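You operate a simulated robot arm through the tools that you are given. There is no shell and no other tool. Be economical: measure what you need, move in short steps, check, and stop when the job is done.

The job below is to be done with a simulated two-armed robot. You get a single attempt, and the scene is never put back.

## Task
On the surface of the wooden cabinet top, fold the blue cloth in half.
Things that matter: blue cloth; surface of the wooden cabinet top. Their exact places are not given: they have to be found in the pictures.

Only the result counts: the job must be done as asked and must still hold three seconds after the hand-in. Knocking over, shifting, dropping, spilling or breaking anything else fails it. Flat cloth is picked up by pressing the open fingertips on it (5 to 10 N) and closing them slowly along it; thin cloth reads only 2 to 8 mm in the jaws.

## Robot
Two 6-joint arms with two-finger parallel grippers on one trunk, on a base that drives. Base frame: it is fixed to the floor where the robot stands at the start and does not move with it; the origin is under the middle of the robot, x ahead of it, y to its left, z up. Units: mm, degrees, N and s.
The left shoulder is at the start at [280, 185, 1055], the right one opposite. With the tool pointing down near the work surface each hand reaches from about 560 to 940 mm from the robot's upright axis, wherever it stands, measured 20 degrees to its own side. Places, roughly: surface of the wooden cabinet top [700, 100, 900]. Payload 1.57 kg a hand.
Tool frame (each hand has its own): the origin (TCP) lies between the finger pads and is the grasp point; the fingertips stand 30 mm ahead of it; z points along the fingers, y is the line along which they close. Largest opening 80 mm; finger width 17, thickness 12; the body of the gripper, 40 by 82 mm, starts 80 mm behind the TCP.
Orientation is told as [roll, pitch, yaw] about the base's x, y, z axes, in that order, counted from this pose: with the fingers straight down and closing along the base's y, the tool's x points along the base's -x, its y along +y and its z along -z.

## Interface
- The arms move only by the tool send_rows. It takes "left_series", "right_series" or both (then of equal length, played together; a hand with none holds still); each is text: rows parted by semicolons, each of 7 numbers parted by spaces: the opening, from 0 (shut) to 1 (fully open), then the shift along the tool's x, y, z in mm, then the turn, a rotation vector about the tool's x, y, z in degrees. In form: fingers dx dy dz wx wy wz; .... A call has 1 to 20 rows; each row shifts and turns the commanded pose from where the row before left it, along the tool's axes as they then stand. Each row takes 0.2 s and may step no farther than 50 mm and 8.6 degrees from the row before; otherwise, or with a gripper value out of range, the whole call is refused. Where a pose cannot be reached the arm comes as near as it can. A force on the tool above 40 N (or 10 N above the force at the start of the call, whichever is more), or a blocked arm, ends the call early, and 0.2 s more pass. The fingers move at their own pace (about 153 mm/s each) and stop on an object; they squeeze with about 22 N. The grip force told is the motor's: it shows also when the fingers shut on nothing. Time passes only in rows, and 0.2 s behind the last, so rows that do not move let the fingers close. The reply holds the time, the measured pose of the TCP, the force on the tool along the base axes, the opening and the grip force, in the units named above and with some noise, with the torque about the TCP (base axes, N m) and any sound that the robot's microphone picked up.
- Cameras (640 x 400 px; columns grow to the right, rows downward): "scene" is now at [228.7, -27.6, 1490.7]; the picture's right is [-0.41, -0.91, 0.00], its down [-0.71, 0.32, -0.63] and it looks along [0.57, -0.26, -0.78] (base axes); focal length 281 px, centre (320, 200). "left" rides on the left gripper at [72, 7, -122] in its tool frame; the picture's right is [-0.09, 1.00, 0.00], its down [-0.84, -0.08, -0.54] and it looks along [-0.54, -0.05, 0.84] (tool axes); focal length 238 px, centre (320, 200). "right" rides on the right gripper at [72, -7, -122] in its tool frame; the picture's right is [0.09, 1.00, 0.00], its down [-0.84, 0.08, -0.54] and it looks along [-0.54, 0.05, 0.84] (tool axes); focal length 238 px, centre (320, 200).
- get_image(camera): a new picture of that camera. The clock stands still meanwhile.
- raise_lower(by): slides the trunk up (or, below 0, down) by that many mm; the arms and the scene camera ride with it, the base frame stays. It gives what a move gives, with no picture.
- steer(legs): drives the robot by 1 to 6 legs, each [ahead, turn to the left] in mm and degrees, along the robot's own axes; the way and the turn of a leg run together, so that a leg with both is an arc; at most 1500 mm and 180 degrees a leg. The arms and the cameras ride along, it lands a little off, and it stops where it bumps. It gives what a move gives.
- aim_head(pan, tilt): turns the head with the scene camera to pan (to the left, within 86 degrees either way) and tilt (down, from -29 to 69), counted from straight ahead of the robot. It gives what a move gives.
- locate(camera, pixels): for up to 12 pixels [column, row] of the newest picture of that camera ("zoom" is the newest enlarged one), the place [x, y, z] in the base frame of the surface seen there, good to about 2 mm. The clock stands still meanwhile.
- enlarge(camera, box): a new picture of the part [left, top, right, bottom] of that camera's present view, enlarged. The clock stands still meanwhile.
- hand_in(): hands the job in; it is judged then, once.

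Go step by step. Measure first, check grasps and placings, and put right what went wrong. The budget is 80 turns and 58 pictures, counting those below and the enlarged ones. Unless the task says otherwise, let go and move clear before handing in, and close with one line.

The tools are called after "Call:" as a command line: name --argument value ..., lists and objects as JSON in quotes. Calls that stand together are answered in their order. send_rows: Moves the arms, as the interface text tells. Its arguments: {"type":"object","properties":{"left_series":{"type":"string"},"right_series":{"type":"string"}},"required":[]} The other tools are called the same way: raise_lower (by) slides the trunk up or down; steer (legs) drives the base; aim_head (pan, tilt) turns the head that bears the scene camera; get_image (camera) takes a picture; locate (camera, pixels) gives the place of the surface under pixels of a picture; enlarge (camera, box) takes an enlarged picture of a part of a camera's view; hand_in () hands the job in.

At the start:

```text
time_s: 0.0
left_tcp_pos: [590.1, 152.8, 1068.9]
left_tcp_rot: [-0.1, 0.0, 0.0]
left_force: [-0.1, 0.0, 0.2]
left_moment: [-0.02, -0.01, -0.02]
left_opening: 80.2
left_grasp_force: 0.0
right_tcp_pos: [513.5, -326.8, 1205.2]
right_tcp_rot: [0.0, 0.0, 0.0]
right_force: [0.2, -0.1, 0.4]
right_moment: [-0.03, 0.02, 0.0]
right_opening: 80.0
right_grasp_force: 0.0
trunk travel left (down, up): [-750.0, 240.0]
robot x, y, heading: [-0.8, 2.2, 0.1]
head pan, tilt: [-24.0, 51.1]
```

scene: 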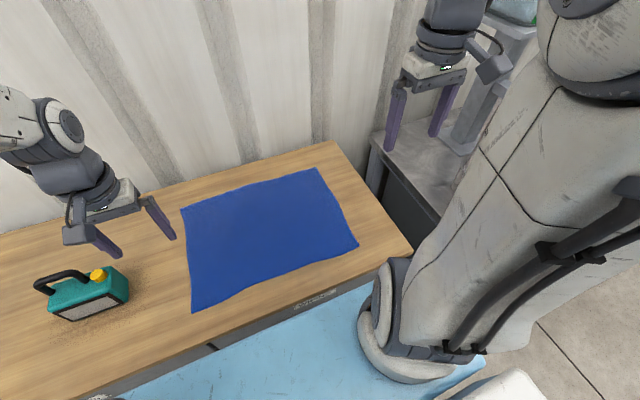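
right: 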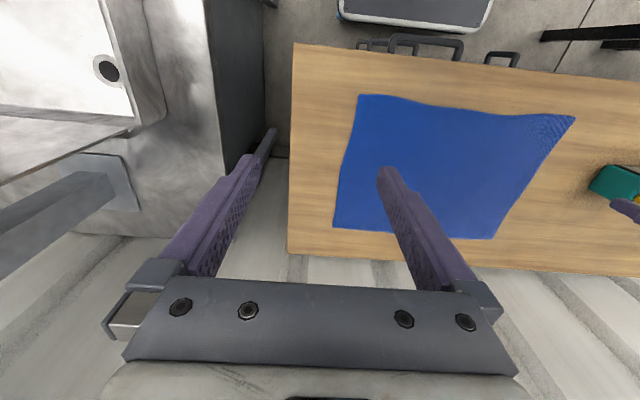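
left: 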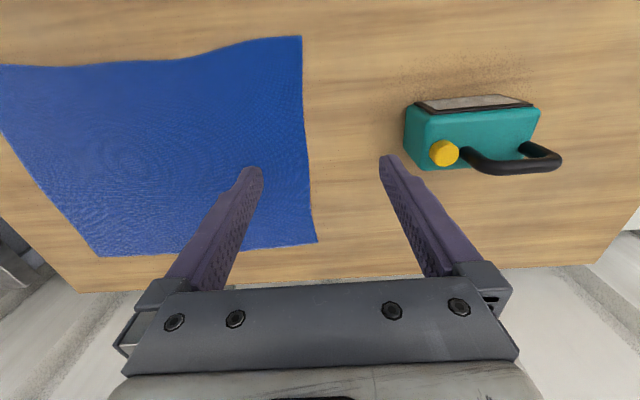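

The blue cloth shows in the scene picture with corners near (182,210), (317,168), (358,245), (192,311). I measure these and the table around them.

Call:
locate --camera "scene" --pixels '[[183, 210], [316, 170], [356, 244], [193, 309], [250, 188], [275, 271], [188, 258], [338, 207], [260, 230], [332, 143], [410, 248], [220, 345]]'

Call:
enlarge --camera "scene" --box '[160, 140, 420, 330]'

```text
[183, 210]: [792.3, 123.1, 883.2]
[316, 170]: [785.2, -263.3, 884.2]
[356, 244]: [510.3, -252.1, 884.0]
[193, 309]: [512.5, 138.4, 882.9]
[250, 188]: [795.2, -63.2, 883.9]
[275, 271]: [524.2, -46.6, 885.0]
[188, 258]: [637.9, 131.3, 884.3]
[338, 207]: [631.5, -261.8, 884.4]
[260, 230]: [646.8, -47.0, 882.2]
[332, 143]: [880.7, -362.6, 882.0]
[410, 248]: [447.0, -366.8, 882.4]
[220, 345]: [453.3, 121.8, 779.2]
```

```text
2.11 times, centred on (290, 235) of scene
```

zoom: 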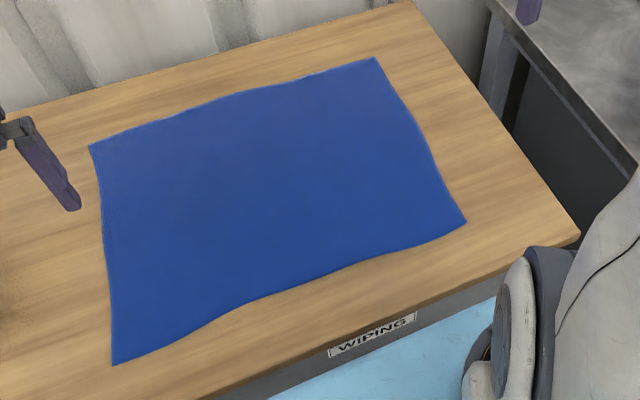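

The cloth lies flat at z≈883, with x 510–790 and y −263 to 138, so folding the far edge onto the near edge suits both hands. I back the base up 100 mm so that both ends of the fold are within reach.

Call:
steer --legs '[[-100, 0]]'

```text
time_s: 1.1
left_tcp_pos: [490.7, 152.8, 1069.7]
left_tcp_rot: [0.0, 0.0, 0.2]
left_force: [0.1, -0.2, 0.5]
left_moment: [0.01, -0.01, -0.04]
left_opening: 80.3
left_grasp_force: 0.0
right_tcp_pos: [415.3, -326.8, 1206.1]
right_tcp_rot: [0.0, 0.0, 0.1]
right_force: [0.2, -0.2, -0.2]
right_moment: [0.0, 0.02, -0.02]
right_opening: 80.0
right_grasp_force: 0.0
trunk travel left (down, up): [-750.0, 240.0]
robot x, y, heading: [-100.3, 0.0, 0.1]
head pan, tilt: [-24.0, 51.1]
```

Base backed up as planned. I bring both hands above the far corners, about 45 mm clear, with the fingers part open.

Call:
send_rows --left_series "0.45 -31.9 -5.3 12.2 0 0 0;0.45 -31.9 -5.3 12.2 0 0 0;0.45 -31.9 -5.3 12.2 0 0 0;0.45 -31.9 -5.3 12.2 0 0 0;0.45 -31.9 -5.3 12.2 0 0 0;0.45 -31.9 -5.3 12.2 0 0 0;0.45 -31.9 -5.3 12.2 0 0 0;0.45 -31.9 -5.3 12.2 0 0 0;0.45 -31.9 -5.3 12.2 0 0 0;0.45 0 0 0 0 0 0" --right_series "0.45 -39.8 9.1 27.3 0 0 0;0.45 -39.8 9.1 27.3 0 0 0;0.45 -39.8 9.1 27.3 0 0 0;0.45 -39.8 9.1 27.3 0 0 0;0.45 -39.8 9.1 27.3 0 0 0;0.45 -39.8 9.1 27.3 0 0 0;0.45 -39.8 9.1 27.3 0 0 0;0.45 -39.8 9.1 27.3 0 0 0;0.45 -39.8 9.1 27.3 0 0 0;0.45 0 0 0 0 0 0"

Call:
get_image --camera "left"

Call:
get_image --camera "right"

```text
time_s: 3.3
left_tcp_pos: [777.0, 106.0, 960.3]
left_tcp_rot: [0.1, 0.2, 0.2]
left_force: [1.4, 0.6, -0.7]
left_moment: [-0.03, -0.02, 0.0]
left_opening: 36.1
left_grasp_force: 0.0
right_tcp_pos: [772.8, -241.2, 957.6]
right_tcp_rot: [0.0, 0.0, 0.0]
right_force: [0.3, 0.0, -0.4]
right_moment: [0.0, 0.01, -0.02]
right_opening: 36.2
right_grasp_force: 0.1
trunk travel left (down, up): [-750.0, 240.0]
robot x, y, heading: [-98.9, 1.8, -0.1]
head pan, tilt: [-24.0, 51.1]
```

```text
53 pictures are left
```

left: 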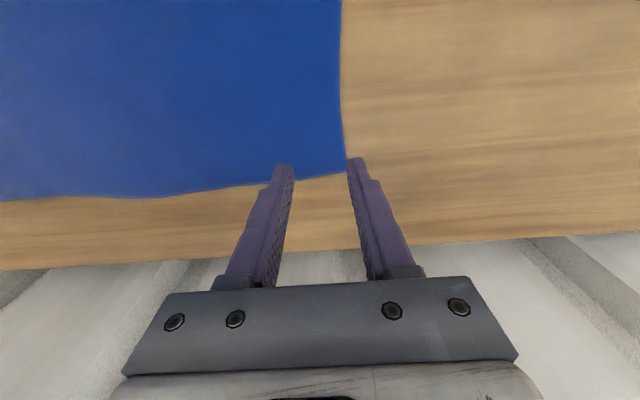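

```text
52 pictures are left
```

right: 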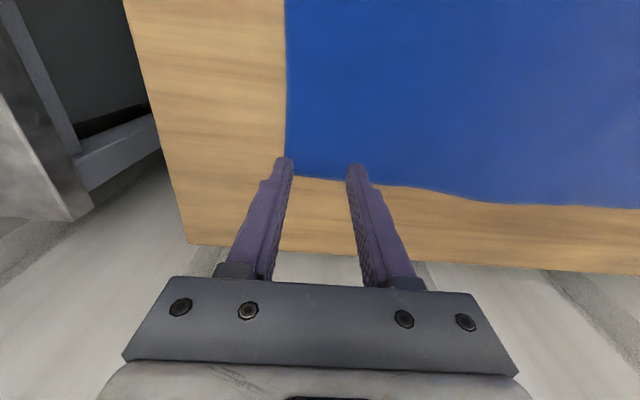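

The corners show at (347,172) left and (288,177) right. I measure them to centre the pinches.

Call:
locate --camera "left" --pixels '[[344, 170], [342, 120], [300, 175], [230, 185]]'

Call:
locate --camera "right" --pixels '[[292, 171], [288, 120], [330, 176], [400, 182]]'

```text
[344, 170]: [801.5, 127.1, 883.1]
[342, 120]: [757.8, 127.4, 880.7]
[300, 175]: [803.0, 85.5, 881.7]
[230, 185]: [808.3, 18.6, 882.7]
```

```text
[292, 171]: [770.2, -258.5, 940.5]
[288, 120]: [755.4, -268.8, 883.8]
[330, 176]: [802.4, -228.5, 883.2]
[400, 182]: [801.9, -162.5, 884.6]
```

The true edge is at x≈802, with the left corner at y 127 and the right at y −268. I shift to x≈788 and lower to just above the cloth.

Call:
send_rows --left_series "0.45 -11 -11 10 0 0 0;0.45 0 0 15 0 0 0;0.45 0 0 13 0 0 0;0.45 0 0 5 0 0 0;0.45 0 0 2 0 0 0;0.45 0 0 0 0 0 0" --right_series "0.45 -15 3 10 0 0 0;0.45 0 0 15 0 0 0;0.45 0 0 12 0 0 0;0.45 0 0 4 0 0 0;0.45 0 0 1 0 0 0;0.45 0 0 0 0 0 0"

```text
time_s: 4.7
left_tcp_pos: [787.9, 94.3, 915.6]
left_tcp_rot: [0.0, -0.1, 0.1]
left_force: [-0.1, -0.3, 0.5]
left_moment: [0.03, 0.0, -0.01]
left_opening: 36.0
left_grasp_force: 0.1
right_tcp_pos: [788.5, -242.5, 917.7]
right_tcp_rot: [0.0, 0.0, 0.0]
right_force: [0.5, 0.2, 0.3]
right_moment: [0.05, 0.0, 0.01]
right_opening: 36.2
right_grasp_force: 0.0
trunk travel left (down, up): [-750.0, 240.0]
robot x, y, heading: [-97.6, 2.2, -0.0]
head pan, tilt: [-24.0, 51.1]
```

No contact yet; I press down in small steps.

Call:
send_rows --left_series "0.45 0 0 1.5 0 0 0;0.45 0 0 1 0 0 0;0.45 0 0 0 0 0 0" --right_series "0.45 0 0 2 0 0 0;0.45 0 0 2 0 0 0;0.45 0 0 0 0 0 0"

```text
time_s: 5.5
left_tcp_pos: [788.0, 95.0, 914.2]
left_tcp_rot: [0.0, -0.2, 0.2]
left_force: [-1.8, 0.0, 6.3]
left_moment: [-0.01, 0.06, 0.02]
left_opening: 36.0
left_grasp_force: 0.0
right_tcp_pos: [787.1, -241.5, 915.2]
right_tcp_rot: [0.0, -0.1, 0.1]
right_force: [0.5, -0.3, 0.7]
right_moment: [0.0, 0.01, 0.05]
right_opening: 35.9
right_grasp_force: 0.2
trunk travel left (down, up): [-750.0, 240.0]
robot x, y, heading: [-100.2, 2.4, -0.0]
head pan, tilt: [-24.0, 51.1]
```

The left hand presses with 6 N; the right is not quite touching.

Call:
send_rows --left_series "0.45 0 0 0 0 0 0;0.45 0 0 0 0 0 0" --right_series "0.45 0 0 1.3 0 0 0;0.45 0 0 0.5 0 0 0"

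```text
time_s: 6.1
left_tcp_pos: [789.2, 95.2, 914.6]
left_tcp_rot: [0.0, 0.0, 0.0]
left_force: [1.1, -0.9, 5.9]
left_moment: [0.04, -0.05, -0.02]
left_opening: 35.9
left_grasp_force: 0.0
right_tcp_pos: [787.3, -241.4, 914.4]
right_tcp_rot: [0.0, -0.2, 0.0]
right_force: [-3.1, 0.0, 8.2]
right_moment: [0.01, 0.09, -0.02]
right_opening: 36.0
right_grasp_force: 0.1
trunk travel left (down, up): [-750.0, 240.0]
robot x, y, heading: [-98.3, -2.1, 0.1]
head pan, tilt: [-24.0, 51.1]
```

Both hands press with 6–8 N. I close the fingers slowly.

Call:
send_rows --left_series "0.4 0 0 0 0 0 0;0.35 0 0 0 0 0 0;0.3 0 0 0 0 0 0;0.25 0 0 0 0 0 0;0.2 0 0 0 0 0 0;0.15 0 0 0 0 0 0;0.1 0 0 0 0 0 0;0.05 0 0 0 0 0 0;0 0 0 0 0 0 0;0 0 0 0 0 0 0" --right_series "0.4 0 0 0 0 0 0;0.35 0 0 0 0 0 0;0.3 0 0 0 0 0 0;0.25 0 0 0 0 0 0;0.2 0 0 0 0 0 0;0.15 0 0 0 0 0 0;0.1 0 0 0 0 0 0;0.05 0 0 0 0 0 0;0 0 0 0 0 0 0;0 0 0 0 0 0 0"

Call:
get_image --camera "left"

Call:
get_image --camera "right"

```text
time_s: 8.3
left_tcp_pos: [788.1, 94.4, 913.5]
left_tcp_rot: [0.0, -0.1, 0.0]
left_force: [0.3, -2.9, 6.9]
left_moment: [-0.1, -0.01, -0.06]
left_opening: 2.3
left_grasp_force: 21.8
right_tcp_pos: [788.0, -241.6, 913.6]
right_tcp_rot: [0.0, -0.1, 0.2]
right_force: [0.5, 1.0, 15.9]
right_moment: [0.06, 0.06, -0.01]
right_opening: 0.0
right_grasp_force: 21.6
trunk travel left (down, up): [-750.0, 240.0]
robot x, y, heading: [-101.3, -1.6, 0.1]
head pan, tilt: [-24.0, 51.1]
```

```text
51 pictures are left
```

left: 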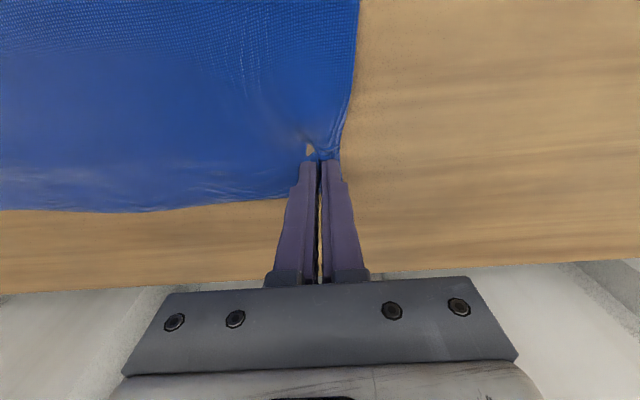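

```text
50 pictures are left
```

right: 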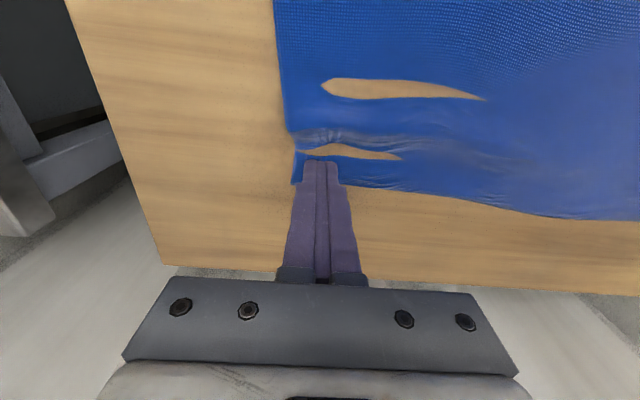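

The left hand holds cloth (2.3 mm) but the right shut on nothing (0.0 mm), with creases at (330,90) and (340,152). I lift the right hand and look again.

Call:
send_rows --left_series "0 0 0 -1 0 0 0;0 0 0 0 0 0 0;0 0 0 0 0 0 0;0 0 0 0 0 0 0" --right_series "0 0 0 -15 0 0 0;0.45 0 0 -15 0 0 0;0.45 0 0 0 0 0 0;0.45 0 0 0 0 0 0"

Call:
get_image --camera "right"

```text
time_s: 9.3
left_tcp_pos: [789.4, 94.7, 913.9]
left_tcp_rot: [-0.1, -0.1, 0.1]
left_force: [-1.2, -1.8, 9.9]
left_moment: [-0.04, 0.0, -0.02]
left_opening: 2.0
left_grasp_force: 21.8
right_tcp_pos: [785.3, -241.6, 942.2]
right_tcp_rot: [0.0, -0.1, 0.2]
right_force: [-0.2, 0.0, 0.3]
right_moment: [-0.03, 0.0, -0.05]
right_opening: 36.1
right_grasp_force: 0.1
trunk travel left (down, up): [-750.0, 240.0]
robot x, y, heading: [-100.4, 0.1, 0.1]
head pan, tilt: [-24.0, 51.1]
```

```text
49 pictures are left
```

right: 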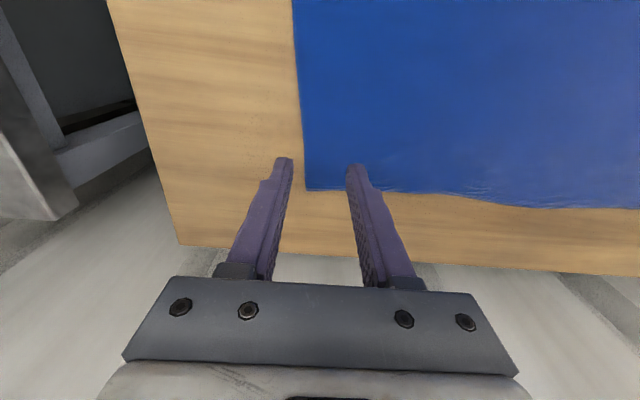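

The cloth has smoothed out again and the corner is at (307,190). I measure it.

Call:
locate --camera "right" --pixels '[[309, 186], [303, 130], [340, 187], [420, 190]]'

```text
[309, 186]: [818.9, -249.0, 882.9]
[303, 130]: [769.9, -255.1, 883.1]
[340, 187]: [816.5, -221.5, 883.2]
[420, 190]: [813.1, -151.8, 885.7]
```

The right corner now lies at (819,−249). I shift the right hand to about (800,−217) and press again, gently.

Call:
send_rows --right_series "0.45 -15 25 0 0 0 0;0.45 0 0 15 0 0 0;0.45 0 0 9 0 0 0;0.45 0 0 2 0 0 0;0.45 0 0 1 0 0 0;0.45 0 0 0 0 0 0"

```text
time_s: 10.7
left_tcp_pos: [788.8, 94.9, 913.4]
left_tcp_rot: [0.0, -0.1, 0.1]
left_force: [-0.9, -0.5, 10.4]
left_moment: [0.02, 0.05, 0.01]
left_opening: 2.1
left_grasp_force: 21.4
right_tcp_pos: [802.3, -217.2, 915.8]
right_tcp_rot: [0.0, 0.1, 0.1]
right_force: [-0.5, -0.1, -0.5]
right_moment: [0.04, 0.01, -0.03]
right_opening: 35.9
right_grasp_force: 0.0
trunk travel left (down, up): [-750.0, 240.0]
robot x, y, heading: [-101.7, 3.0, 0.2]
head pan, tilt: [-24.0, 51.1]
```

Call:
send_rows --right_series "0.45 0 0 1 0 0 0;0.45 0 0 0.7 0 0 0;0.45 0 0 0 0 0 0"

```text
time_s: 11.5
left_tcp_pos: [788.8, 94.6, 913.4]
left_tcp_rot: [0.0, -0.2, 0.1]
left_force: [-0.6, -0.6, 10.9]
left_moment: [0.0, 0.01, 0.06]
left_opening: 1.9
left_grasp_force: 21.5
right_tcp_pos: [802.2, -217.3, 914.0]
right_tcp_rot: [0.0, 0.0, 0.1]
right_force: [0.2, 0.0, 0.3]
right_moment: [0.01, 0.0, -0.01]
right_opening: 35.8
right_grasp_force: 0.0
trunk travel left (down, up): [-750.0, 240.0]
robot x, y, heading: [-99.9, -1.7, 0.2]
head pan, tilt: [-24.0, 51.1]
```

Still no contact; a little lower.

Call:
send_rows --right_series "0.45 0 0 0.8 0 0 0;0.45 0 0 0.7 0 0 0;0.45 0 0 0 0 0 0"

```text
time_s: 12.3
left_tcp_pos: [789.7, 95.1, 912.5]
left_tcp_rot: [-0.1, 0.0, 0.1]
left_force: [2.1, -1.4, 7.6]
left_moment: [-0.01, -0.04, -0.06]
left_opening: 2.1
left_grasp_force: 22.1
right_tcp_pos: [802.6, -217.1, 912.6]
right_tcp_rot: [-0.1, -0.1, 0.0]
right_force: [-1.1, 2.3, 10.1]
right_moment: [0.07, 0.07, 0.0]
right_opening: 35.8
right_grasp_force: 0.1
trunk travel left (down, up): [-750.0, 240.0]
robot x, y, heading: [-100.0, -2.8, 0.2]
head pan, tilt: [-24.0, 51.1]
```

The right hand presses with 10 N. I close slowly.

Call:
send_rows --right_series "0.41 0 0 -0.2 0 0 0;0.37 0 0 0 0 0 0;0.33 0 0 0 0 0 0;0.29 0 0 0 0 0 0;0.25 0 0 0 0 0 0;0.21 0 0 0 0 0 0;0.17 0 0 0 0 0 0;0.13 0 0 0 0 0 0;0.09 0 0 0 0 0 0;0.05 0 0 0 0 0 0;0.02 0 0 0 0 0 0;0 0 0 0 0 0 0;0 0 0 0 0 0 0"

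Call:
get_image --camera "right"

```text
time_s: 15.1
left_tcp_pos: [788.6, 94.0, 911.7]
left_tcp_rot: [0.0, 0.0, 0.0]
left_force: [0.5, -3.7, 3.5]
left_moment: [-0.1, -0.02, -0.08]
left_opening: 2.2
left_grasp_force: 21.8
right_tcp_pos: [802.3, -216.1, 914.2]
right_tcp_rot: [0.0, -0.1, 0.1]
right_force: [0.7, 3.5, 20.0]
right_moment: [0.1, 0.02, 0.04]
right_opening: 2.2
right_grasp_force: 22.0
trunk travel left (down, up): [-750.0, 240.0]
robot x, y, heading: [-97.0, -2.0, 0.2]
head pan, tilt: [-24.0, 51.1]
```

```text
48 pictures are left
```

right: 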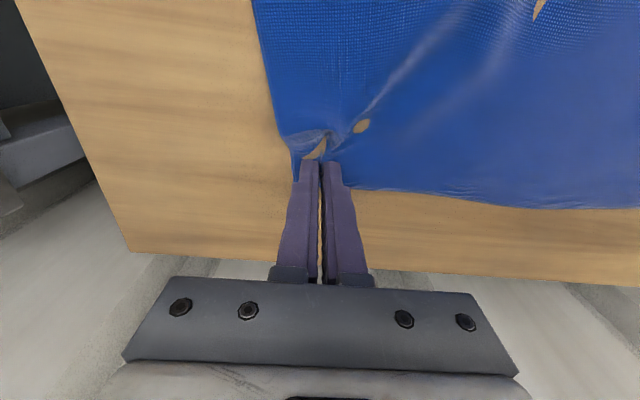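

Both hands now hold about 2 mm of cloth. I lift both by 60 mm and check.

Call:
send_rows --left_series "0 0 0 -10 0 0 0;0 0 0 -10 0 0 0;0 0 0 -20 0 0 0;0 0 0 -20 0 0 0;0 0 0 0 0 0 0" --right_series "0 0 0 -10 0 0 0;0 0 0 -10 0 0 0;0 0 0 -20 0 0 0;0 0 0 -20 0 0 0;0 0 0 0 0 0 0"

Call:
get_image --camera "scene"

```text
time_s: 16.3
left_tcp_pos: [788.1, 95.4, 974.4]
left_tcp_rot: [-0.1, 0.1, 0.0]
left_force: [-0.3, -3.8, -0.2]
left_moment: [-0.17, -0.02, -0.12]
left_opening: 2.1
left_grasp_force: 22.0
right_tcp_pos: [803.0, -215.9, 972.9]
right_tcp_rot: [0.0, -0.1, 0.2]
right_force: [-1.0, 4.3, 0.8]
right_moment: [0.16, 0.0, 0.03]
right_opening: 2.4
right_grasp_force: 22.2
trunk travel left (down, up): [-750.0, 240.0]
robot x, y, heading: [-104.3, -2.3, 0.1]
head pan, tilt: [-24.0, 51.1]
```

```text
47 pictures are left
```

scene: 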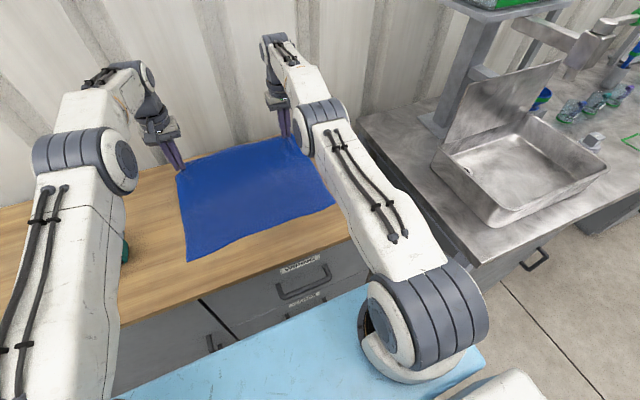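

Both far corners are up, and the far edge is taut. I measure where the near edge is now.

Call:
locate --camera "scene" --pixels '[[190, 258], [332, 204], [255, 236], [182, 200], [300, 217]]'

```text
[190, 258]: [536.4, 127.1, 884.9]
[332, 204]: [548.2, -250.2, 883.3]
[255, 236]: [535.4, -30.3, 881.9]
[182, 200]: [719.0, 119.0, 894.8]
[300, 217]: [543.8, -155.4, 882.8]
```

The near edge sits at x≈536–548, so each hand has about 240 mm to go. I carry the edge over in an arc, tilting the fingers forward so the hem flips, and pause midway.

Call:
send_rows --left_series "0 24 0 -19 0 0 0;0 27 0 -15 0 0 0;0 27.7 0 -11.8 0 -7 0;0 26.6 0 -9.6 0 -7 0;0 28.4 0 -8 0 -7 0;0 29.3 0 -5.4 0 -7 0;0 29.5 0 -2.2 0 -7 0;0 0 0 0 0 0 0" --right_series "0 24 0 -19 0 0 0;0 27 0 -15 0 0 0;0 27.7 0 -11.8 0 -7 0;0 26.6 0 -9.6 0 -7 0;0 28.4 0 -8 0 -7 0;0 29.3 0 -5.4 0 -7 0;0 29.5 0 -2.2 0 -7 0;0 0 0 0 0 0 0"

Call:
get_image --camera "scene"

```text
time_s: 18.1
left_tcp_pos: [610.5, 102.7, 1014.5]
left_tcp_rot: [2.3, -30.6, -0.2]
left_force: [0.6, -6.4, 0.3]
left_moment: [-0.1, -0.03, -0.19]
left_opening: 1.5
left_grasp_force: 21.9
left hand out of reach, approached as far as the arm can: row 7
right_tcp_pos: [634.0, -210.5, 1016.8]
right_tcp_rot: [1.7, -28.8, 0.1]
right_force: [-0.4, 6.1, -0.4]
right_moment: [0.12, 0.01, 0.15]
right_opening: 2.0
right_grasp_force: 22.4
right hand out of reach, approached as far as the arm can: row 7
trunk travel left (down, up): [-750.0, 240.0]
robot x, y, heading: [-99.3, 0.3, 0.1]
head pan, tilt: [-24.0, 51.1]
```

```text
46 pictures are left
```

scene: 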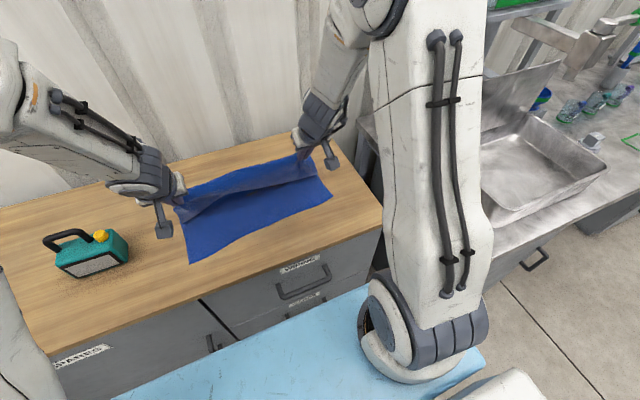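

The arms hit their inner reach limit midway, with the fold draped well and both grips holding. I use the trunk to lower 60 mm and the base to pull back the remaining 75 mm.

Call:
raise_lower --by -55

Call:
steer --legs '[[-75, 0]]'

Call:
get_image --camera "scene"

```text
time_s: 19.1
left_tcp_pos: [609.4, 104.0, 958.8]
left_tcp_rot: [2.3, -30.6, 0.1]
left_force: [-0.1, -6.3, 0.8]
left_moment: [-0.09, -0.03, -0.21]
left_opening: 2.1
left_grasp_force: 21.6
right_tcp_pos: [634.0, -210.8, 960.4]
right_tcp_rot: [1.6, -28.8, 0.0]
right_force: [-1.2, 6.7, 0.2]
right_moment: [0.12, 0.0, 0.19]
right_opening: 2.3
right_grasp_force: 21.9
trunk travel left (down, up): [-695.0, 295.0]
robot x, y, heading: [-100.8, 0.9, 0.2]
head pan, tilt: [-24.0, 51.1]
```

```text
time_s: 20.1
left_tcp_pos: [536.2, 102.4, 959.3]
left_tcp_rot: [2.3, -30.6, 0.0]
left_force: [0.5, -6.9, -0.5]
left_moment: [-0.1, -0.01, -0.21]
left_opening: 2.3
left_grasp_force: 21.6
right_tcp_pos: [558.5, -209.0, 961.3]
right_tcp_rot: [1.7, -28.8, 0.1]
right_force: [0.3, 6.2, 0.6]
right_moment: [0.12, -0.02, 0.21]
right_opening: 2.1
right_grasp_force: 22.0
trunk travel left (down, up): [-695.0, 295.0]
robot x, y, heading: [-177.5, 2.3, 0.2]
head pan, tilt: [-24.0, 51.1]
```

```text
45 pictures are left
```

scene: 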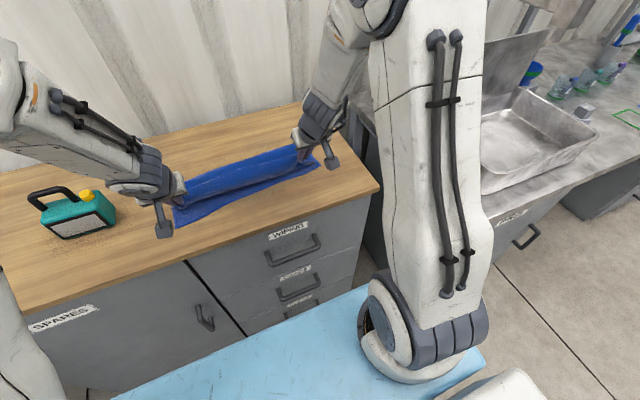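

Both hands are nearly over the near edge. I measure the bottom layer's edge, then lower.

Call:
locate --camera "scene" --pixels '[[178, 226], [316, 170], [250, 200], [230, 207], [290, 182], [240, 175]]'

Call:
raise_lower --by -36

Call:
enlarge --camera "scene" --box '[120, 100, 380, 262]'

```text
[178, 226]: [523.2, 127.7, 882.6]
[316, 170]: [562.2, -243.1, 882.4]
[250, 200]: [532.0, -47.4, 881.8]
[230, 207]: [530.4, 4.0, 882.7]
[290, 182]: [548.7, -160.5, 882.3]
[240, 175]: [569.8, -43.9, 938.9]
```

```text
time_s: 20.9
left_tcp_pos: [535.6, 102.3, 922.7]
left_tcp_rot: [2.2, -30.6, -0.2]
left_force: [0.3, -6.6, 1.2]
left_moment: [-0.12, -0.04, -0.22]
left_opening: 2.1
left_grasp_force: 22.1
right_tcp_pos: [558.4, -210.9, 925.6]
right_tcp_rot: [1.8, -28.8, 0.1]
right_force: [-0.3, 6.1, 0.4]
right_moment: [0.14, -0.03, 0.12]
right_opening: 2.1
right_grasp_force: 21.2
trunk travel left (down, up): [-659.0, 331.0]
robot x, y, heading: [-174.9, -1.7, -0.0]
head pan, tilt: [-24.0, 51.1]
```

```text
2.46 times, centred on (250, 181) of scene
```

zoom: 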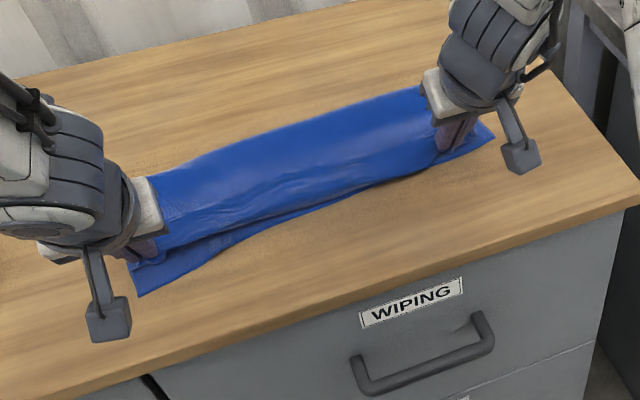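

The top edge lies right over the near edge. I lower the last few millimetres and let go.

Call:
raise_lower --by -9

Call:
send_rows --left_series "0.1 0 0 0 0 0 0;0.2 0 0 0 0 0 0;0.3 0 0 0 0 0 0;0.4 0 0 0 0 0 0;0.4 0 0 0 0 0 0;0.4 0 0 0 0 0 0" --right_series "0.1 0 0 0 0 0 0;0.2 0 0 0 0 0 0;0.3 0 0 0 0 0 0;0.4 0 0 0 0 0 0;0.4 0 0 0 0 0 0;0.4 0 0 0 0 0 0"

Call:
enlarge --camera "scene" --box '[120, 100, 380, 262]'

```text
time_s: 21.5
left_tcp_pos: [537.0, 101.9, 916.1]
left_tcp_rot: [2.3, -30.9, 0.0]
left_force: [0.4, -4.6, 17.1]
left_moment: [-0.09, -0.09, -0.2]
left_opening: 2.1
left_grasp_force: 21.8
right_tcp_pos: [557.0, -209.9, 916.6]
right_tcp_rot: [1.7, -28.9, 0.1]
right_force: [-0.1, 6.8, 1.1]
right_moment: [0.13, -0.01, 0.17]
right_opening: 2.3
right_grasp_force: 22.1
trunk travel left (down, up): [-650.0, 340.0]
robot x, y, heading: [-173.6, -2.4, -0.1]
head pan, tilt: [-24.0, 51.1]
```

```text
time_s: 22.9
left_tcp_pos: [535.4, 102.9, 914.8]
left_tcp_rot: [2.3, -30.8, 0.0]
left_force: [1.1, 4.9, 21.6]
left_moment: [-0.12, -0.24, 0.05]
left_opening: 26.8
left_grasp_force: 0.2
right_tcp_pos: [558.3, -210.6, 917.6]
right_tcp_rot: [1.8, -28.8, 0.1]
right_force: [0.0, 0.9, 0.1]
right_moment: [-0.04, -0.02, 0.0]
right_opening: 31.9
right_grasp_force: 0.0
trunk travel left (down, up): [-650.0, 340.0]
robot x, y, heading: [-173.9, 2.0, -0.1]
head pan, tilt: [-24.0, 51.1]
```

```text
2.46 times, centred on (250, 181) of scene
```

zoom: 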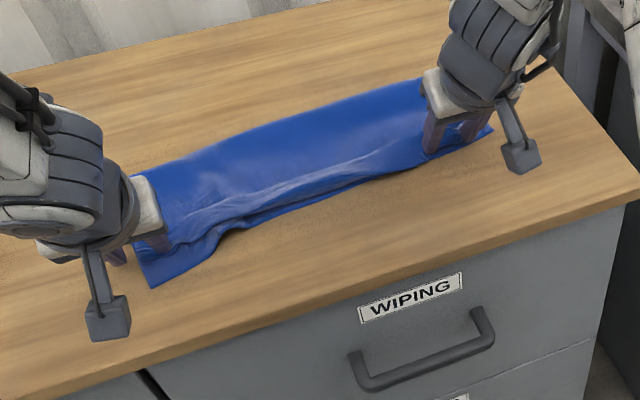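

The cloth is released, the left fingers pressing a bit on the bottom layer. I raise the trunk straight up to clear it.

Call:
raise_lower --by 15

Call:
raise_lower --by 130

Call:
get_image --camera "scene"

Call:
get_image --camera "left"

Call:
get_image --camera "right"

```text
time_s: 23.5
left_tcp_pos: [535.6, 103.5, 929.4]
left_tcp_rot: [2.4, -30.5, -0.1]
left_force: [0.8, -0.8, -0.5]
left_moment: [-0.02, 0.02, -0.01]
left_opening: 31.7
left_grasp_force: 0.0
right_tcp_pos: [558.4, -210.3, 932.4]
right_tcp_rot: [1.7, -28.8, 0.2]
right_force: [-0.4, 0.3, 0.7]
right_moment: [0.02, 0.0, 0.0]
right_opening: 32.0
right_grasp_force: 0.0
trunk travel left (down, up): [-665.0, 325.0]
robot x, y, heading: [-174.8, 1.5, 0.2]
head pan, tilt: [-24.0, 51.1]
```

```text
time_s: 25.1
left_tcp_pos: [535.9, 102.6, 1059.3]
left_tcp_rot: [2.3, -30.5, 0.0]
left_force: [0.2, -0.7, -0.9]
left_moment: [0.0, 0.0, 0.02]
left_opening: 32.0
left_grasp_force: 0.0
right_tcp_pos: [557.6, -210.3, 1060.5]
right_tcp_rot: [1.7, -28.8, 0.1]
right_force: [0.4, 0.9, 0.3]
right_moment: [0.04, -0.03, 0.01]
right_opening: 32.0
right_grasp_force: 0.1
trunk travel left (down, up): [-795.0, 195.0]
robot x, y, heading: [-176.8, 0.5, 0.3]
head pan, tilt: [-24.0, 51.1]
```

```text
42 pictures are left
```

scene: 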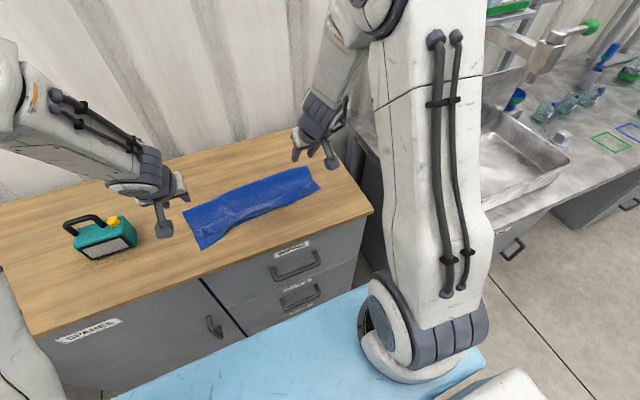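

```text
41 pictures are left
```

left: 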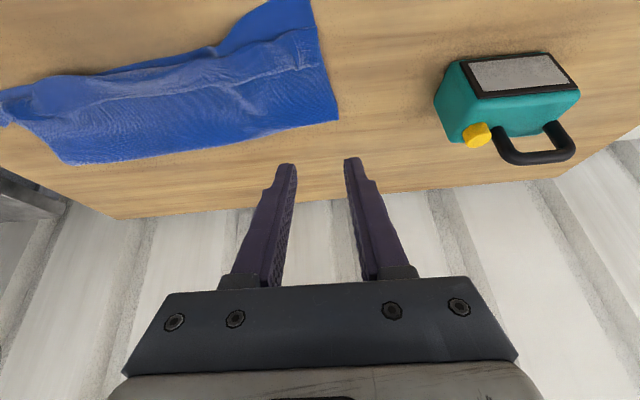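

```text
40 pictures are left
```

right: 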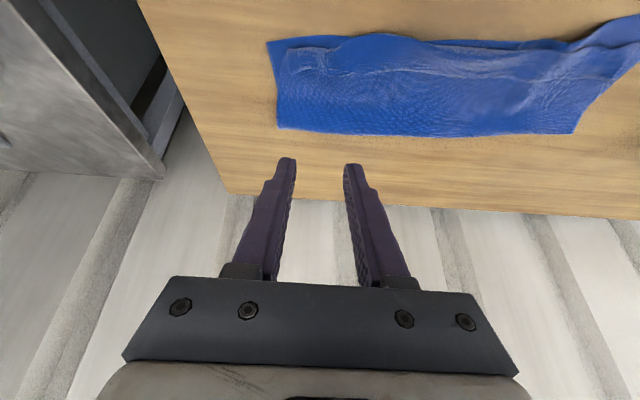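

The cloth is folded, but at the left the bottom layer seems to stick out near (270,10) in the left picture. I zoom in and measure the edges of both layers.

Call:
enlarge --camera "scene" --box '[170, 155, 330, 255]'

Call:
locate --camera "left" --pixels '[[308, 3], [313, 30], [337, 117], [222, 44], [240, 20], [66, 162], [150, 72], [25, 85]]'

Call:
locate --camera "right" --pixels '[[270, 43], [290, 50], [279, 127], [380, 38], [500, 42], [500, 52], [573, 132], [340, 50]]'

```text
4.00 times, centred on (250, 205) of scene
```

zoom: 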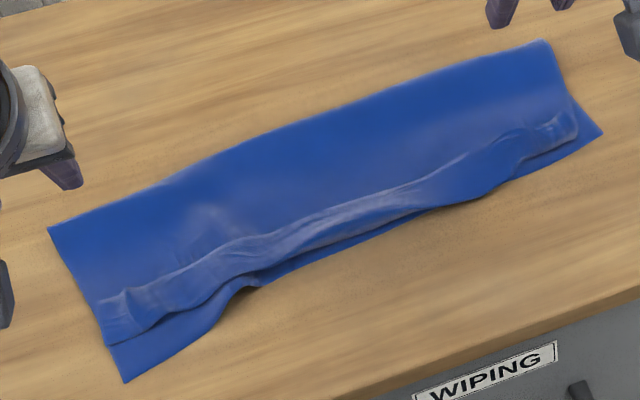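

```text
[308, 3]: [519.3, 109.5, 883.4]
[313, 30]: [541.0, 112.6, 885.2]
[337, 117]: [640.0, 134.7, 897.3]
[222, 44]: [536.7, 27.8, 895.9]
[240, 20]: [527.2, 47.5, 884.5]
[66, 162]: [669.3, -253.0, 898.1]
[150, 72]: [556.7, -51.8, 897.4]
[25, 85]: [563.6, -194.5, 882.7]
```

```text
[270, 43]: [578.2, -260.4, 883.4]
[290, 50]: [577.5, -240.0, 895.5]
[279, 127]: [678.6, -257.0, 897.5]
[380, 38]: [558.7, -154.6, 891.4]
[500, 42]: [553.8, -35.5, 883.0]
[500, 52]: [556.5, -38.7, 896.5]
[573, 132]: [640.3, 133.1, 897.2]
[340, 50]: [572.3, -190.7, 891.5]
```

Call:
locate --camera "zoom" --pixels '[[125, 381], [108, 345], [50, 230], [160, 326], [200, 298], [215, 325], [600, 132], [575, 137], [545, 42], [520, 160], [97, 300], [430, 208]]'

```text
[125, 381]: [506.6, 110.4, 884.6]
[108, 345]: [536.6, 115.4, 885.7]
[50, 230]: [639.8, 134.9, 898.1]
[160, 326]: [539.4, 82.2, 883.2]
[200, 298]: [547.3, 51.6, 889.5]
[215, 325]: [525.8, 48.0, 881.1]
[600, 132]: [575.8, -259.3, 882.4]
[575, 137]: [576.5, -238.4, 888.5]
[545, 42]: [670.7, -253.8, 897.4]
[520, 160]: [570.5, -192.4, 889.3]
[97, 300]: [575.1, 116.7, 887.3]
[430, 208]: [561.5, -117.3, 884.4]
```

The layers match within about 30 mm at the left corner. I take a closer look at the hem for a tucked-under flap.

Call:
enlarge --camera "right" --box '[240, 0, 480, 150]'

Call:
enlarge --camera "left" --box '[140, 0, 380, 150]'

```text
2.67 times, centred on (360, 75) of right
```

zoom: 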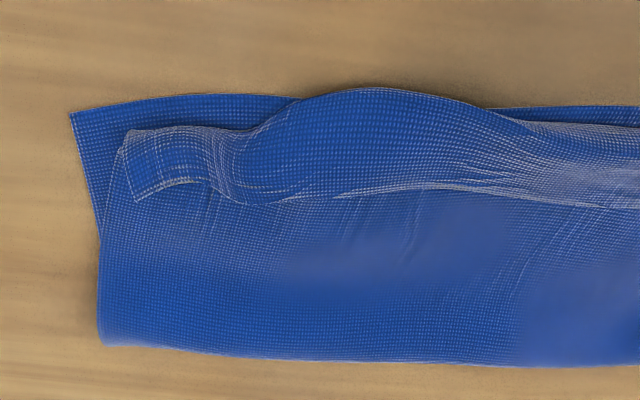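

```text
2.67 times, centred on (260, 75) of left
```

zoom: 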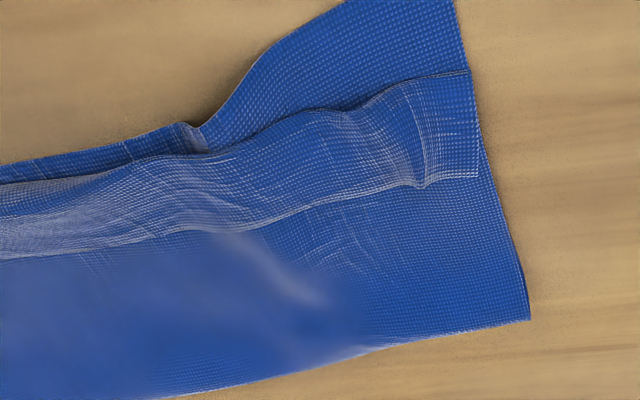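

The hem is turned back over itself: at the left, its corner lies at about (575,117), 68 mm from the lower corner at (507,110). I'll set the left hand upright above that flap, pinch it and draw it forward.

Call:
send_rows --left_series "0.3 0 0 0 0 7.6 0;0.3 0 0 0 0 7.6 0;0.3 0 0 0 0 7.6 0;0.3 0 0 0 0 7.6 0;0.3 0 0 0 2.3 0 0;0.3 -16 -7 35 0 0 0;0.3 -16 -8 35 0 0 0;0.3 0 0 30 0 0 0;0.3 0 0 0 0 0 0"

Call:
get_image --camera "left"

```text
time_s: 27.1
left_tcp_pos: [579.9, 96.2, 964.0]
left_tcp_rot: [0.8, -4.9, 1.5]
left_force: [-0.5, -0.1, -0.3]
left_moment: [0.0, -0.02, 0.0]
left_opening: 23.9
left_grasp_force: 0.2
left hand out of reach, approached as far as the arm can: row 1, 2
right_tcp_pos: [558.6, -209.4, 1062.3]
right_tcp_rot: [1.7, -28.8, 0.1]
right_force: [0.2, 0.1, 0.9]
right_moment: [0.01, 0.0, -0.01]
right_opening: 32.1
right_grasp_force: 0.1
trunk travel left (down, up): [-795.0, 195.0]
robot x, y, heading: [-172.6, 2.3, 0.2]
head pan, tilt: [-24.0, 51.1]
```

```text
36 pictures are left
```

left: 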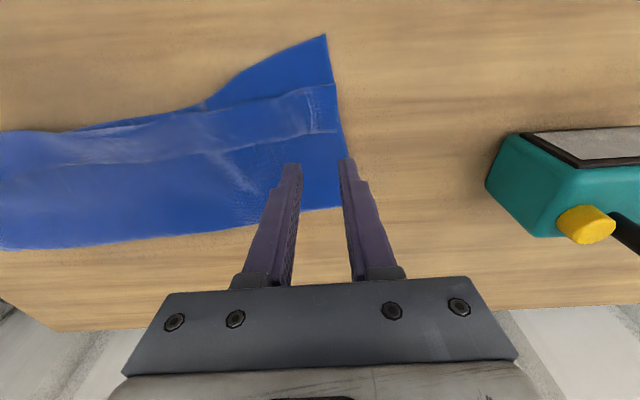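

Call:
enlarge --camera "left" --box '[200, 30, 360, 130]'

Call:
locate --camera "left" --pixels '[[324, 38], [331, 86], [334, 128], [300, 98], [300, 134], [260, 107], [260, 145], [320, 110]]'

```text
4.00 times, centred on (280, 80) of left
```

zoom: 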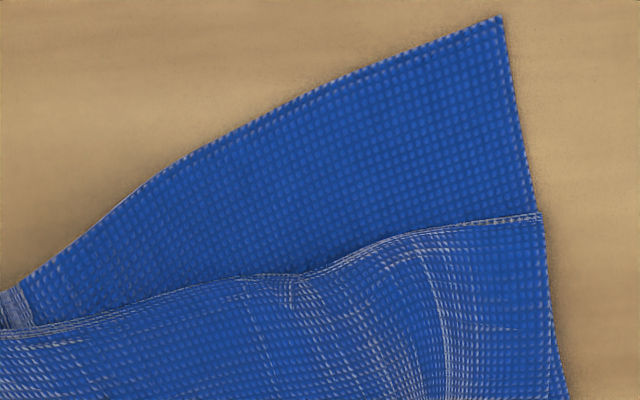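

```text
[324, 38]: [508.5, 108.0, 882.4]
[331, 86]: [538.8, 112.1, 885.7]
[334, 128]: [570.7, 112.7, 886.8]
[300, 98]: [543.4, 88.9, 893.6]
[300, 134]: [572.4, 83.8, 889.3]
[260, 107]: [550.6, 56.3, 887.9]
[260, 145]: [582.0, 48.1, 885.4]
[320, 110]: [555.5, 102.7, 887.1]
```

The line at x≈539 might be the real hem, so I check which line is the edge before touching it.

Call:
enlarge --camera "left" --box '[230, 70, 350, 160]'

```text
4.44 times, centred on (290, 115) of left
```

zoom: 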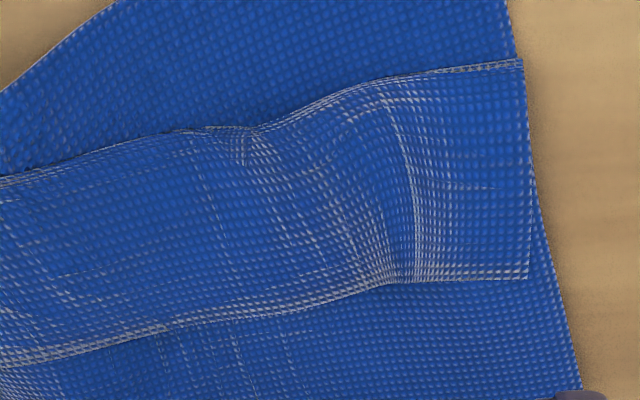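

The corner of a flap about 32 mm wide lies on top, with its free edge at x≈571. I lower the left fingers onto it near (563,92).

Call:
send_rows --left_series "0.3 11 -2 10 0 0 0;0.3 11 -2 15 0 0 0;0.3 0 0 12 0 0 0;0.3 0 0 3 0 0 0;0.3 0 0 0 0 0 0"

Call:
get_image --camera "left"

```text
time_s: 28.3
left_tcp_pos: [561.3, 94.8, 920.9]
left_tcp_rot: [0.8, -4.8, 1.5]
left_force: [0.2, -0.7, -0.5]
left_moment: [0.02, 0.04, -0.01]
left_opening: 24.1
left_grasp_force: 0.0
right_tcp_pos: [558.9, -210.4, 1060.9]
right_tcp_rot: [1.6, -28.8, 0.1]
right_force: [-0.9, 0.3, 0.4]
right_moment: [-0.04, 0.0, -0.01]
right_opening: 32.2
right_grasp_force: 0.0
trunk travel left (down, up): [-795.0, 195.0]
robot x, y, heading: [-176.8, 0.1, 0.4]
head pan, tilt: [-24.0, 51.1]
```

```text
33 pictures are left
```

left: 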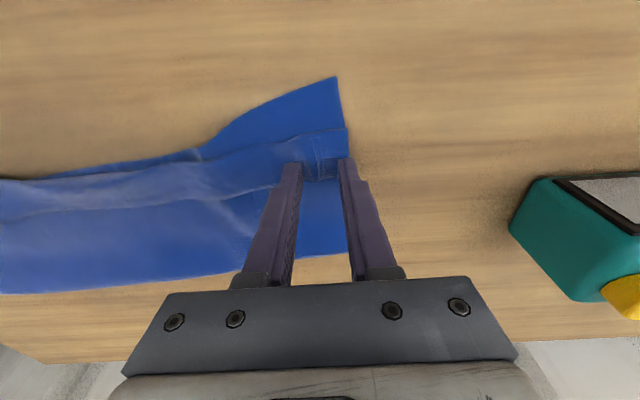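

The fingertips straddle the flap just short of its edge (row 180). I press gently.

Call:
send_rows --left_series "0.3 0 -3 2 0 0 0;0.3 0 0 1.5 0 0 0;0.3 0 0 1 0 0 0;0.3 0 0 0 0 0 0"

```text
time_s: 29.3
left_tcp_pos: [559.0, 89.9, 916.6]
left_tcp_rot: [0.9, -4.8, 1.5]
left_force: [-0.5, 0.0, 0.5]
left_moment: [0.02, 0.0, 0.01]
left_opening: 23.9
left_grasp_force: 0.1
right_tcp_pos: [557.9, -209.1, 1061.1]
right_tcp_rot: [1.7, -28.8, 0.1]
right_force: [-0.2, -0.5, 0.6]
right_moment: [0.01, 0.02, 0.0]
right_opening: 32.0
right_grasp_force: 0.0
trunk travel left (down, up): [-795.0, 195.0]
robot x, y, heading: [-174.8, 2.4, 0.2]
head pan, tilt: [-24.0, 51.1]
```

Call:
send_rows --left_series "0.3 -3 0 1 0 0 0;0.3 0 0 1 0 0 0;0.3 0 0 0 0 0 0"

```text
time_s: 30.1
left_tcp_pos: [563.8, 91.1, 916.7]
left_tcp_rot: [0.8, -4.8, 1.5]
left_force: [-0.8, -1.1, 7.6]
left_moment: [0.05, 0.04, 0.01]
left_opening: 23.8
left_grasp_force: 0.1
right_tcp_pos: [558.7, -209.8, 1060.7]
right_tcp_rot: [1.7, -28.7, 0.0]
right_force: [-0.4, -1.0, -0.2]
right_moment: [-0.01, -0.01, 0.03]
right_opening: 31.9
right_grasp_force: 0.0
trunk travel left (down, up): [-795.0, 195.0]
robot x, y, heading: [-173.5, -0.1, 0.3]
head pan, tilt: [-24.0, 51.1]
```

Pressing with 7.6 N. I close slowly, then lift 12 mm.

Call:
send_rows --left_series "0.27 0 0 0 0 0 0;0.23 0 0 0 0 0 0;0.19 0 0 0 0 0 0;0.15 0 0 0 0 0 0;0.11 0 0 0 0 0 0;0.07 0 0 0 0 0 0;0.03 0 0 0 0 0 0;0 0 0 0 0 0 0;0 0 0 0 0 0 0;0 0 0 -6 0 0 0;0 0 0 -6 0 0 0;0 0 0 0 0 0 0"

Call:
get_image --camera "left"

Call:
enlarge --camera "scene" --box '[150, 155, 310, 255]'

```text
time_s: 32.7
left_tcp_pos: [562.3, 91.7, 927.2]
left_tcp_rot: [0.7, -4.7, 1.5]
left_force: [-0.8, -0.6, 0.6]
left_moment: [0.0, 0.04, 0.0]
left_opening: 2.4
left_grasp_force: 21.9
right_tcp_pos: [559.2, -209.4, 1061.0]
right_tcp_rot: [1.7, -28.8, 0.1]
right_force: [0.8, 1.5, 0.7]
right_moment: [-0.02, 0.0, 0.04]
right_opening: 32.0
right_grasp_force: 0.0
trunk travel left (down, up): [-795.0, 195.0]
robot x, y, heading: [-175.7, -0.8, 0.2]
head pan, tilt: [-24.0, 51.1]
```

```text
32 pictures are left
```

left: 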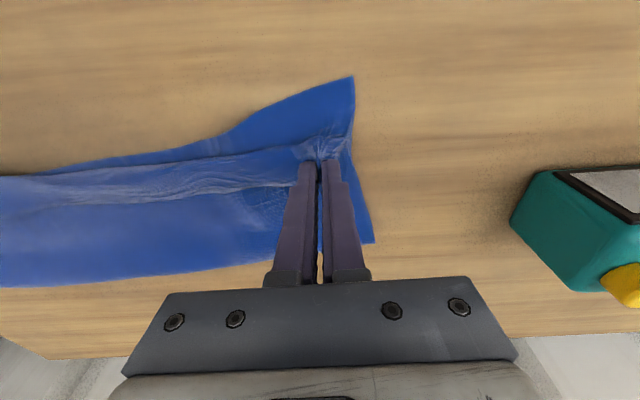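

```text
4.00 times, centred on (230, 205) of scene
```

zoom: 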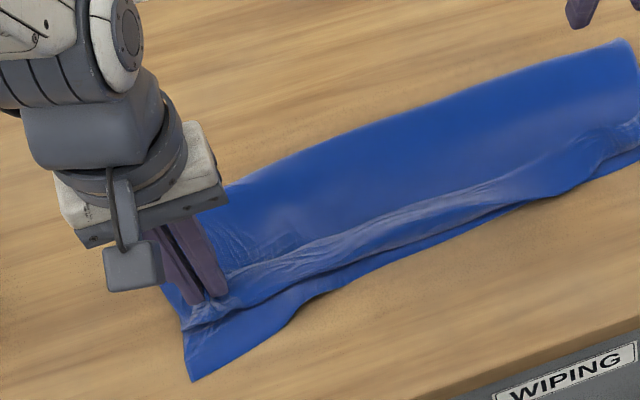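

The flap is held (2.4 mm) and came up without lifting the bottom layer. I raise it and roll it forward over the bottom edge while tilting.

Call:
send_rows --left_series "0 0 0 -10 0 0 0;0 0 0 -10 0 0 0;0 12 0 -1 0 -5 0;0 11.8 0 -2.1 0 -5 0;0 11.6 0 -3.1 0 -5 0;0 11.3 0 -4.1 0 -5 0;0 0 0 0 0 0 0"

Call:
enlarge --camera "scene" --box '[150, 155, 310, 255]'

Call:
get_image --camera "left"

```text
time_s: 34.3
left_tcp_pos: [527.2, 101.4, 946.1]
left_tcp_rot: [3.9, -19.2, 1.3]
left_force: [0.1, -0.3, -0.4]
left_moment: [-0.05, 0.01, -0.01]
left_opening: 2.5
left_grasp_force: 22.3
left hand out of reach, approached as far as the arm can: row 5, 6
right_tcp_pos: [558.9, -210.2, 1060.6]
right_tcp_rot: [1.7, -28.8, 0.1]
right_force: [-0.3, 0.1, 0.0]
right_moment: [-0.01, 0.02, 0.01]
right_opening: 31.9
right_grasp_force: 0.0
trunk travel left (down, up): [-795.0, 195.0]
robot x, y, heading: [-173.9, -4.2, 0.2]
head pan, tilt: [-24.0, 51.1]
```

```text
4.00 times, centred on (230, 205) of scene
```

zoom: 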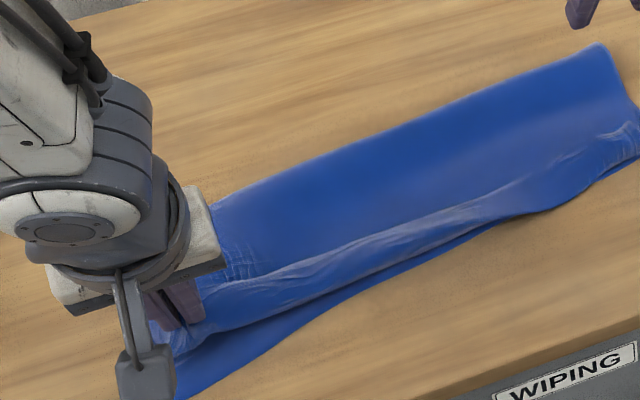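

```text
29 pictures are left
```

left: 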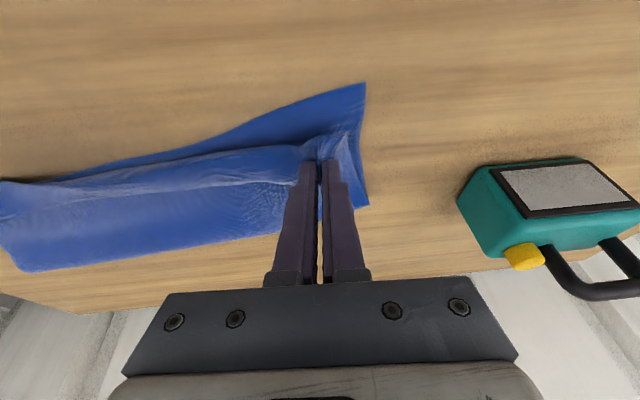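

The flap is lifting over; the arm is at its inner limit, so I use the base to bring it the last 35 mm and the trunk to lower it.

Call:
steer --legs '[[-35, 0]]'

Call:
raise_lower --by -24

Call:
enlarge --camera "scene" --box '[140, 130, 300, 230]'

Call:
get_image --camera "left"

```text
time_s: 35.2
left_tcp_pos: [492.4, 101.9, 946.3]
left_tcp_rot: [3.9, -19.1, 1.1]
left_force: [-0.6, 0.2, 0.2]
left_moment: [-0.02, 0.03, -0.02]
left_opening: 2.8
left_grasp_force: 22.4
right_tcp_pos: [524.0, -210.8, 1061.3]
right_tcp_rot: [1.7, -28.8, 0.1]
right_force: [-0.4, -0.8, -0.3]
right_moment: [0.01, 0.02, 0.0]
right_opening: 32.3
right_grasp_force: 0.0
trunk travel left (down, up): [-795.0, 195.0]
robot x, y, heading: [-211.4, -2.8, -0.2]
head pan, tilt: [-24.0, 51.1]
```

```text
time_s: 35.9
left_tcp_pos: [493.1, 102.0, 923.1]
left_tcp_rot: [3.9, -19.1, 1.2]
left_force: [0.4, 0.2, 0.3]
left_moment: [-0.04, -0.01, -0.03]
left_opening: 2.7
left_grasp_force: 22.2
right_tcp_pos: [522.2, -209.9, 1036.8]
right_tcp_rot: [1.7, -28.8, 0.1]
right_force: [-0.6, 0.4, 0.4]
right_moment: [0.01, -0.03, -0.01]
right_opening: 32.0
right_grasp_force: 0.0
trunk travel left (down, up): [-771.0, 219.0]
robot x, y, heading: [-210.9, 1.4, -0.1]
head pan, tilt: [-24.0, 51.1]
```

```text
4.00 times, centred on (220, 180) of scene
```

zoom: 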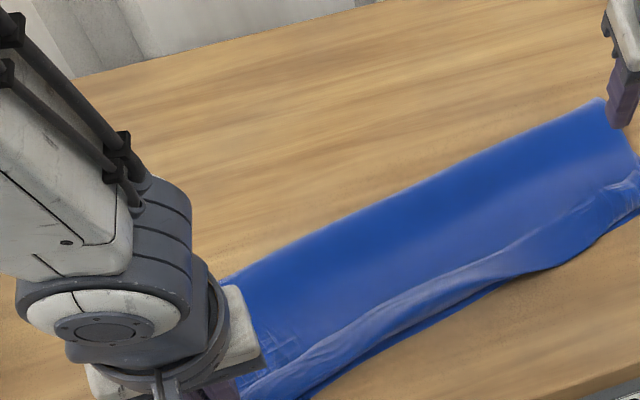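

```text
27 pictures are left
```

left: 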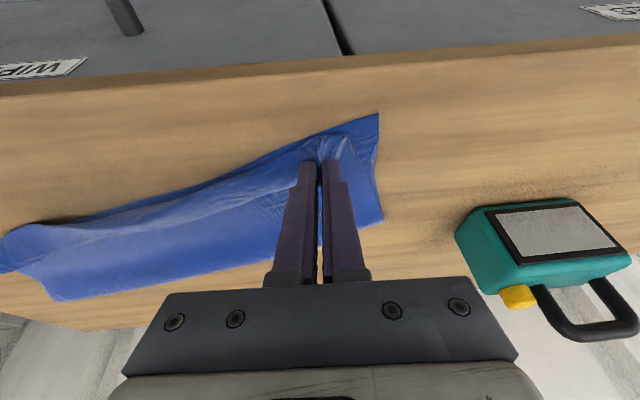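

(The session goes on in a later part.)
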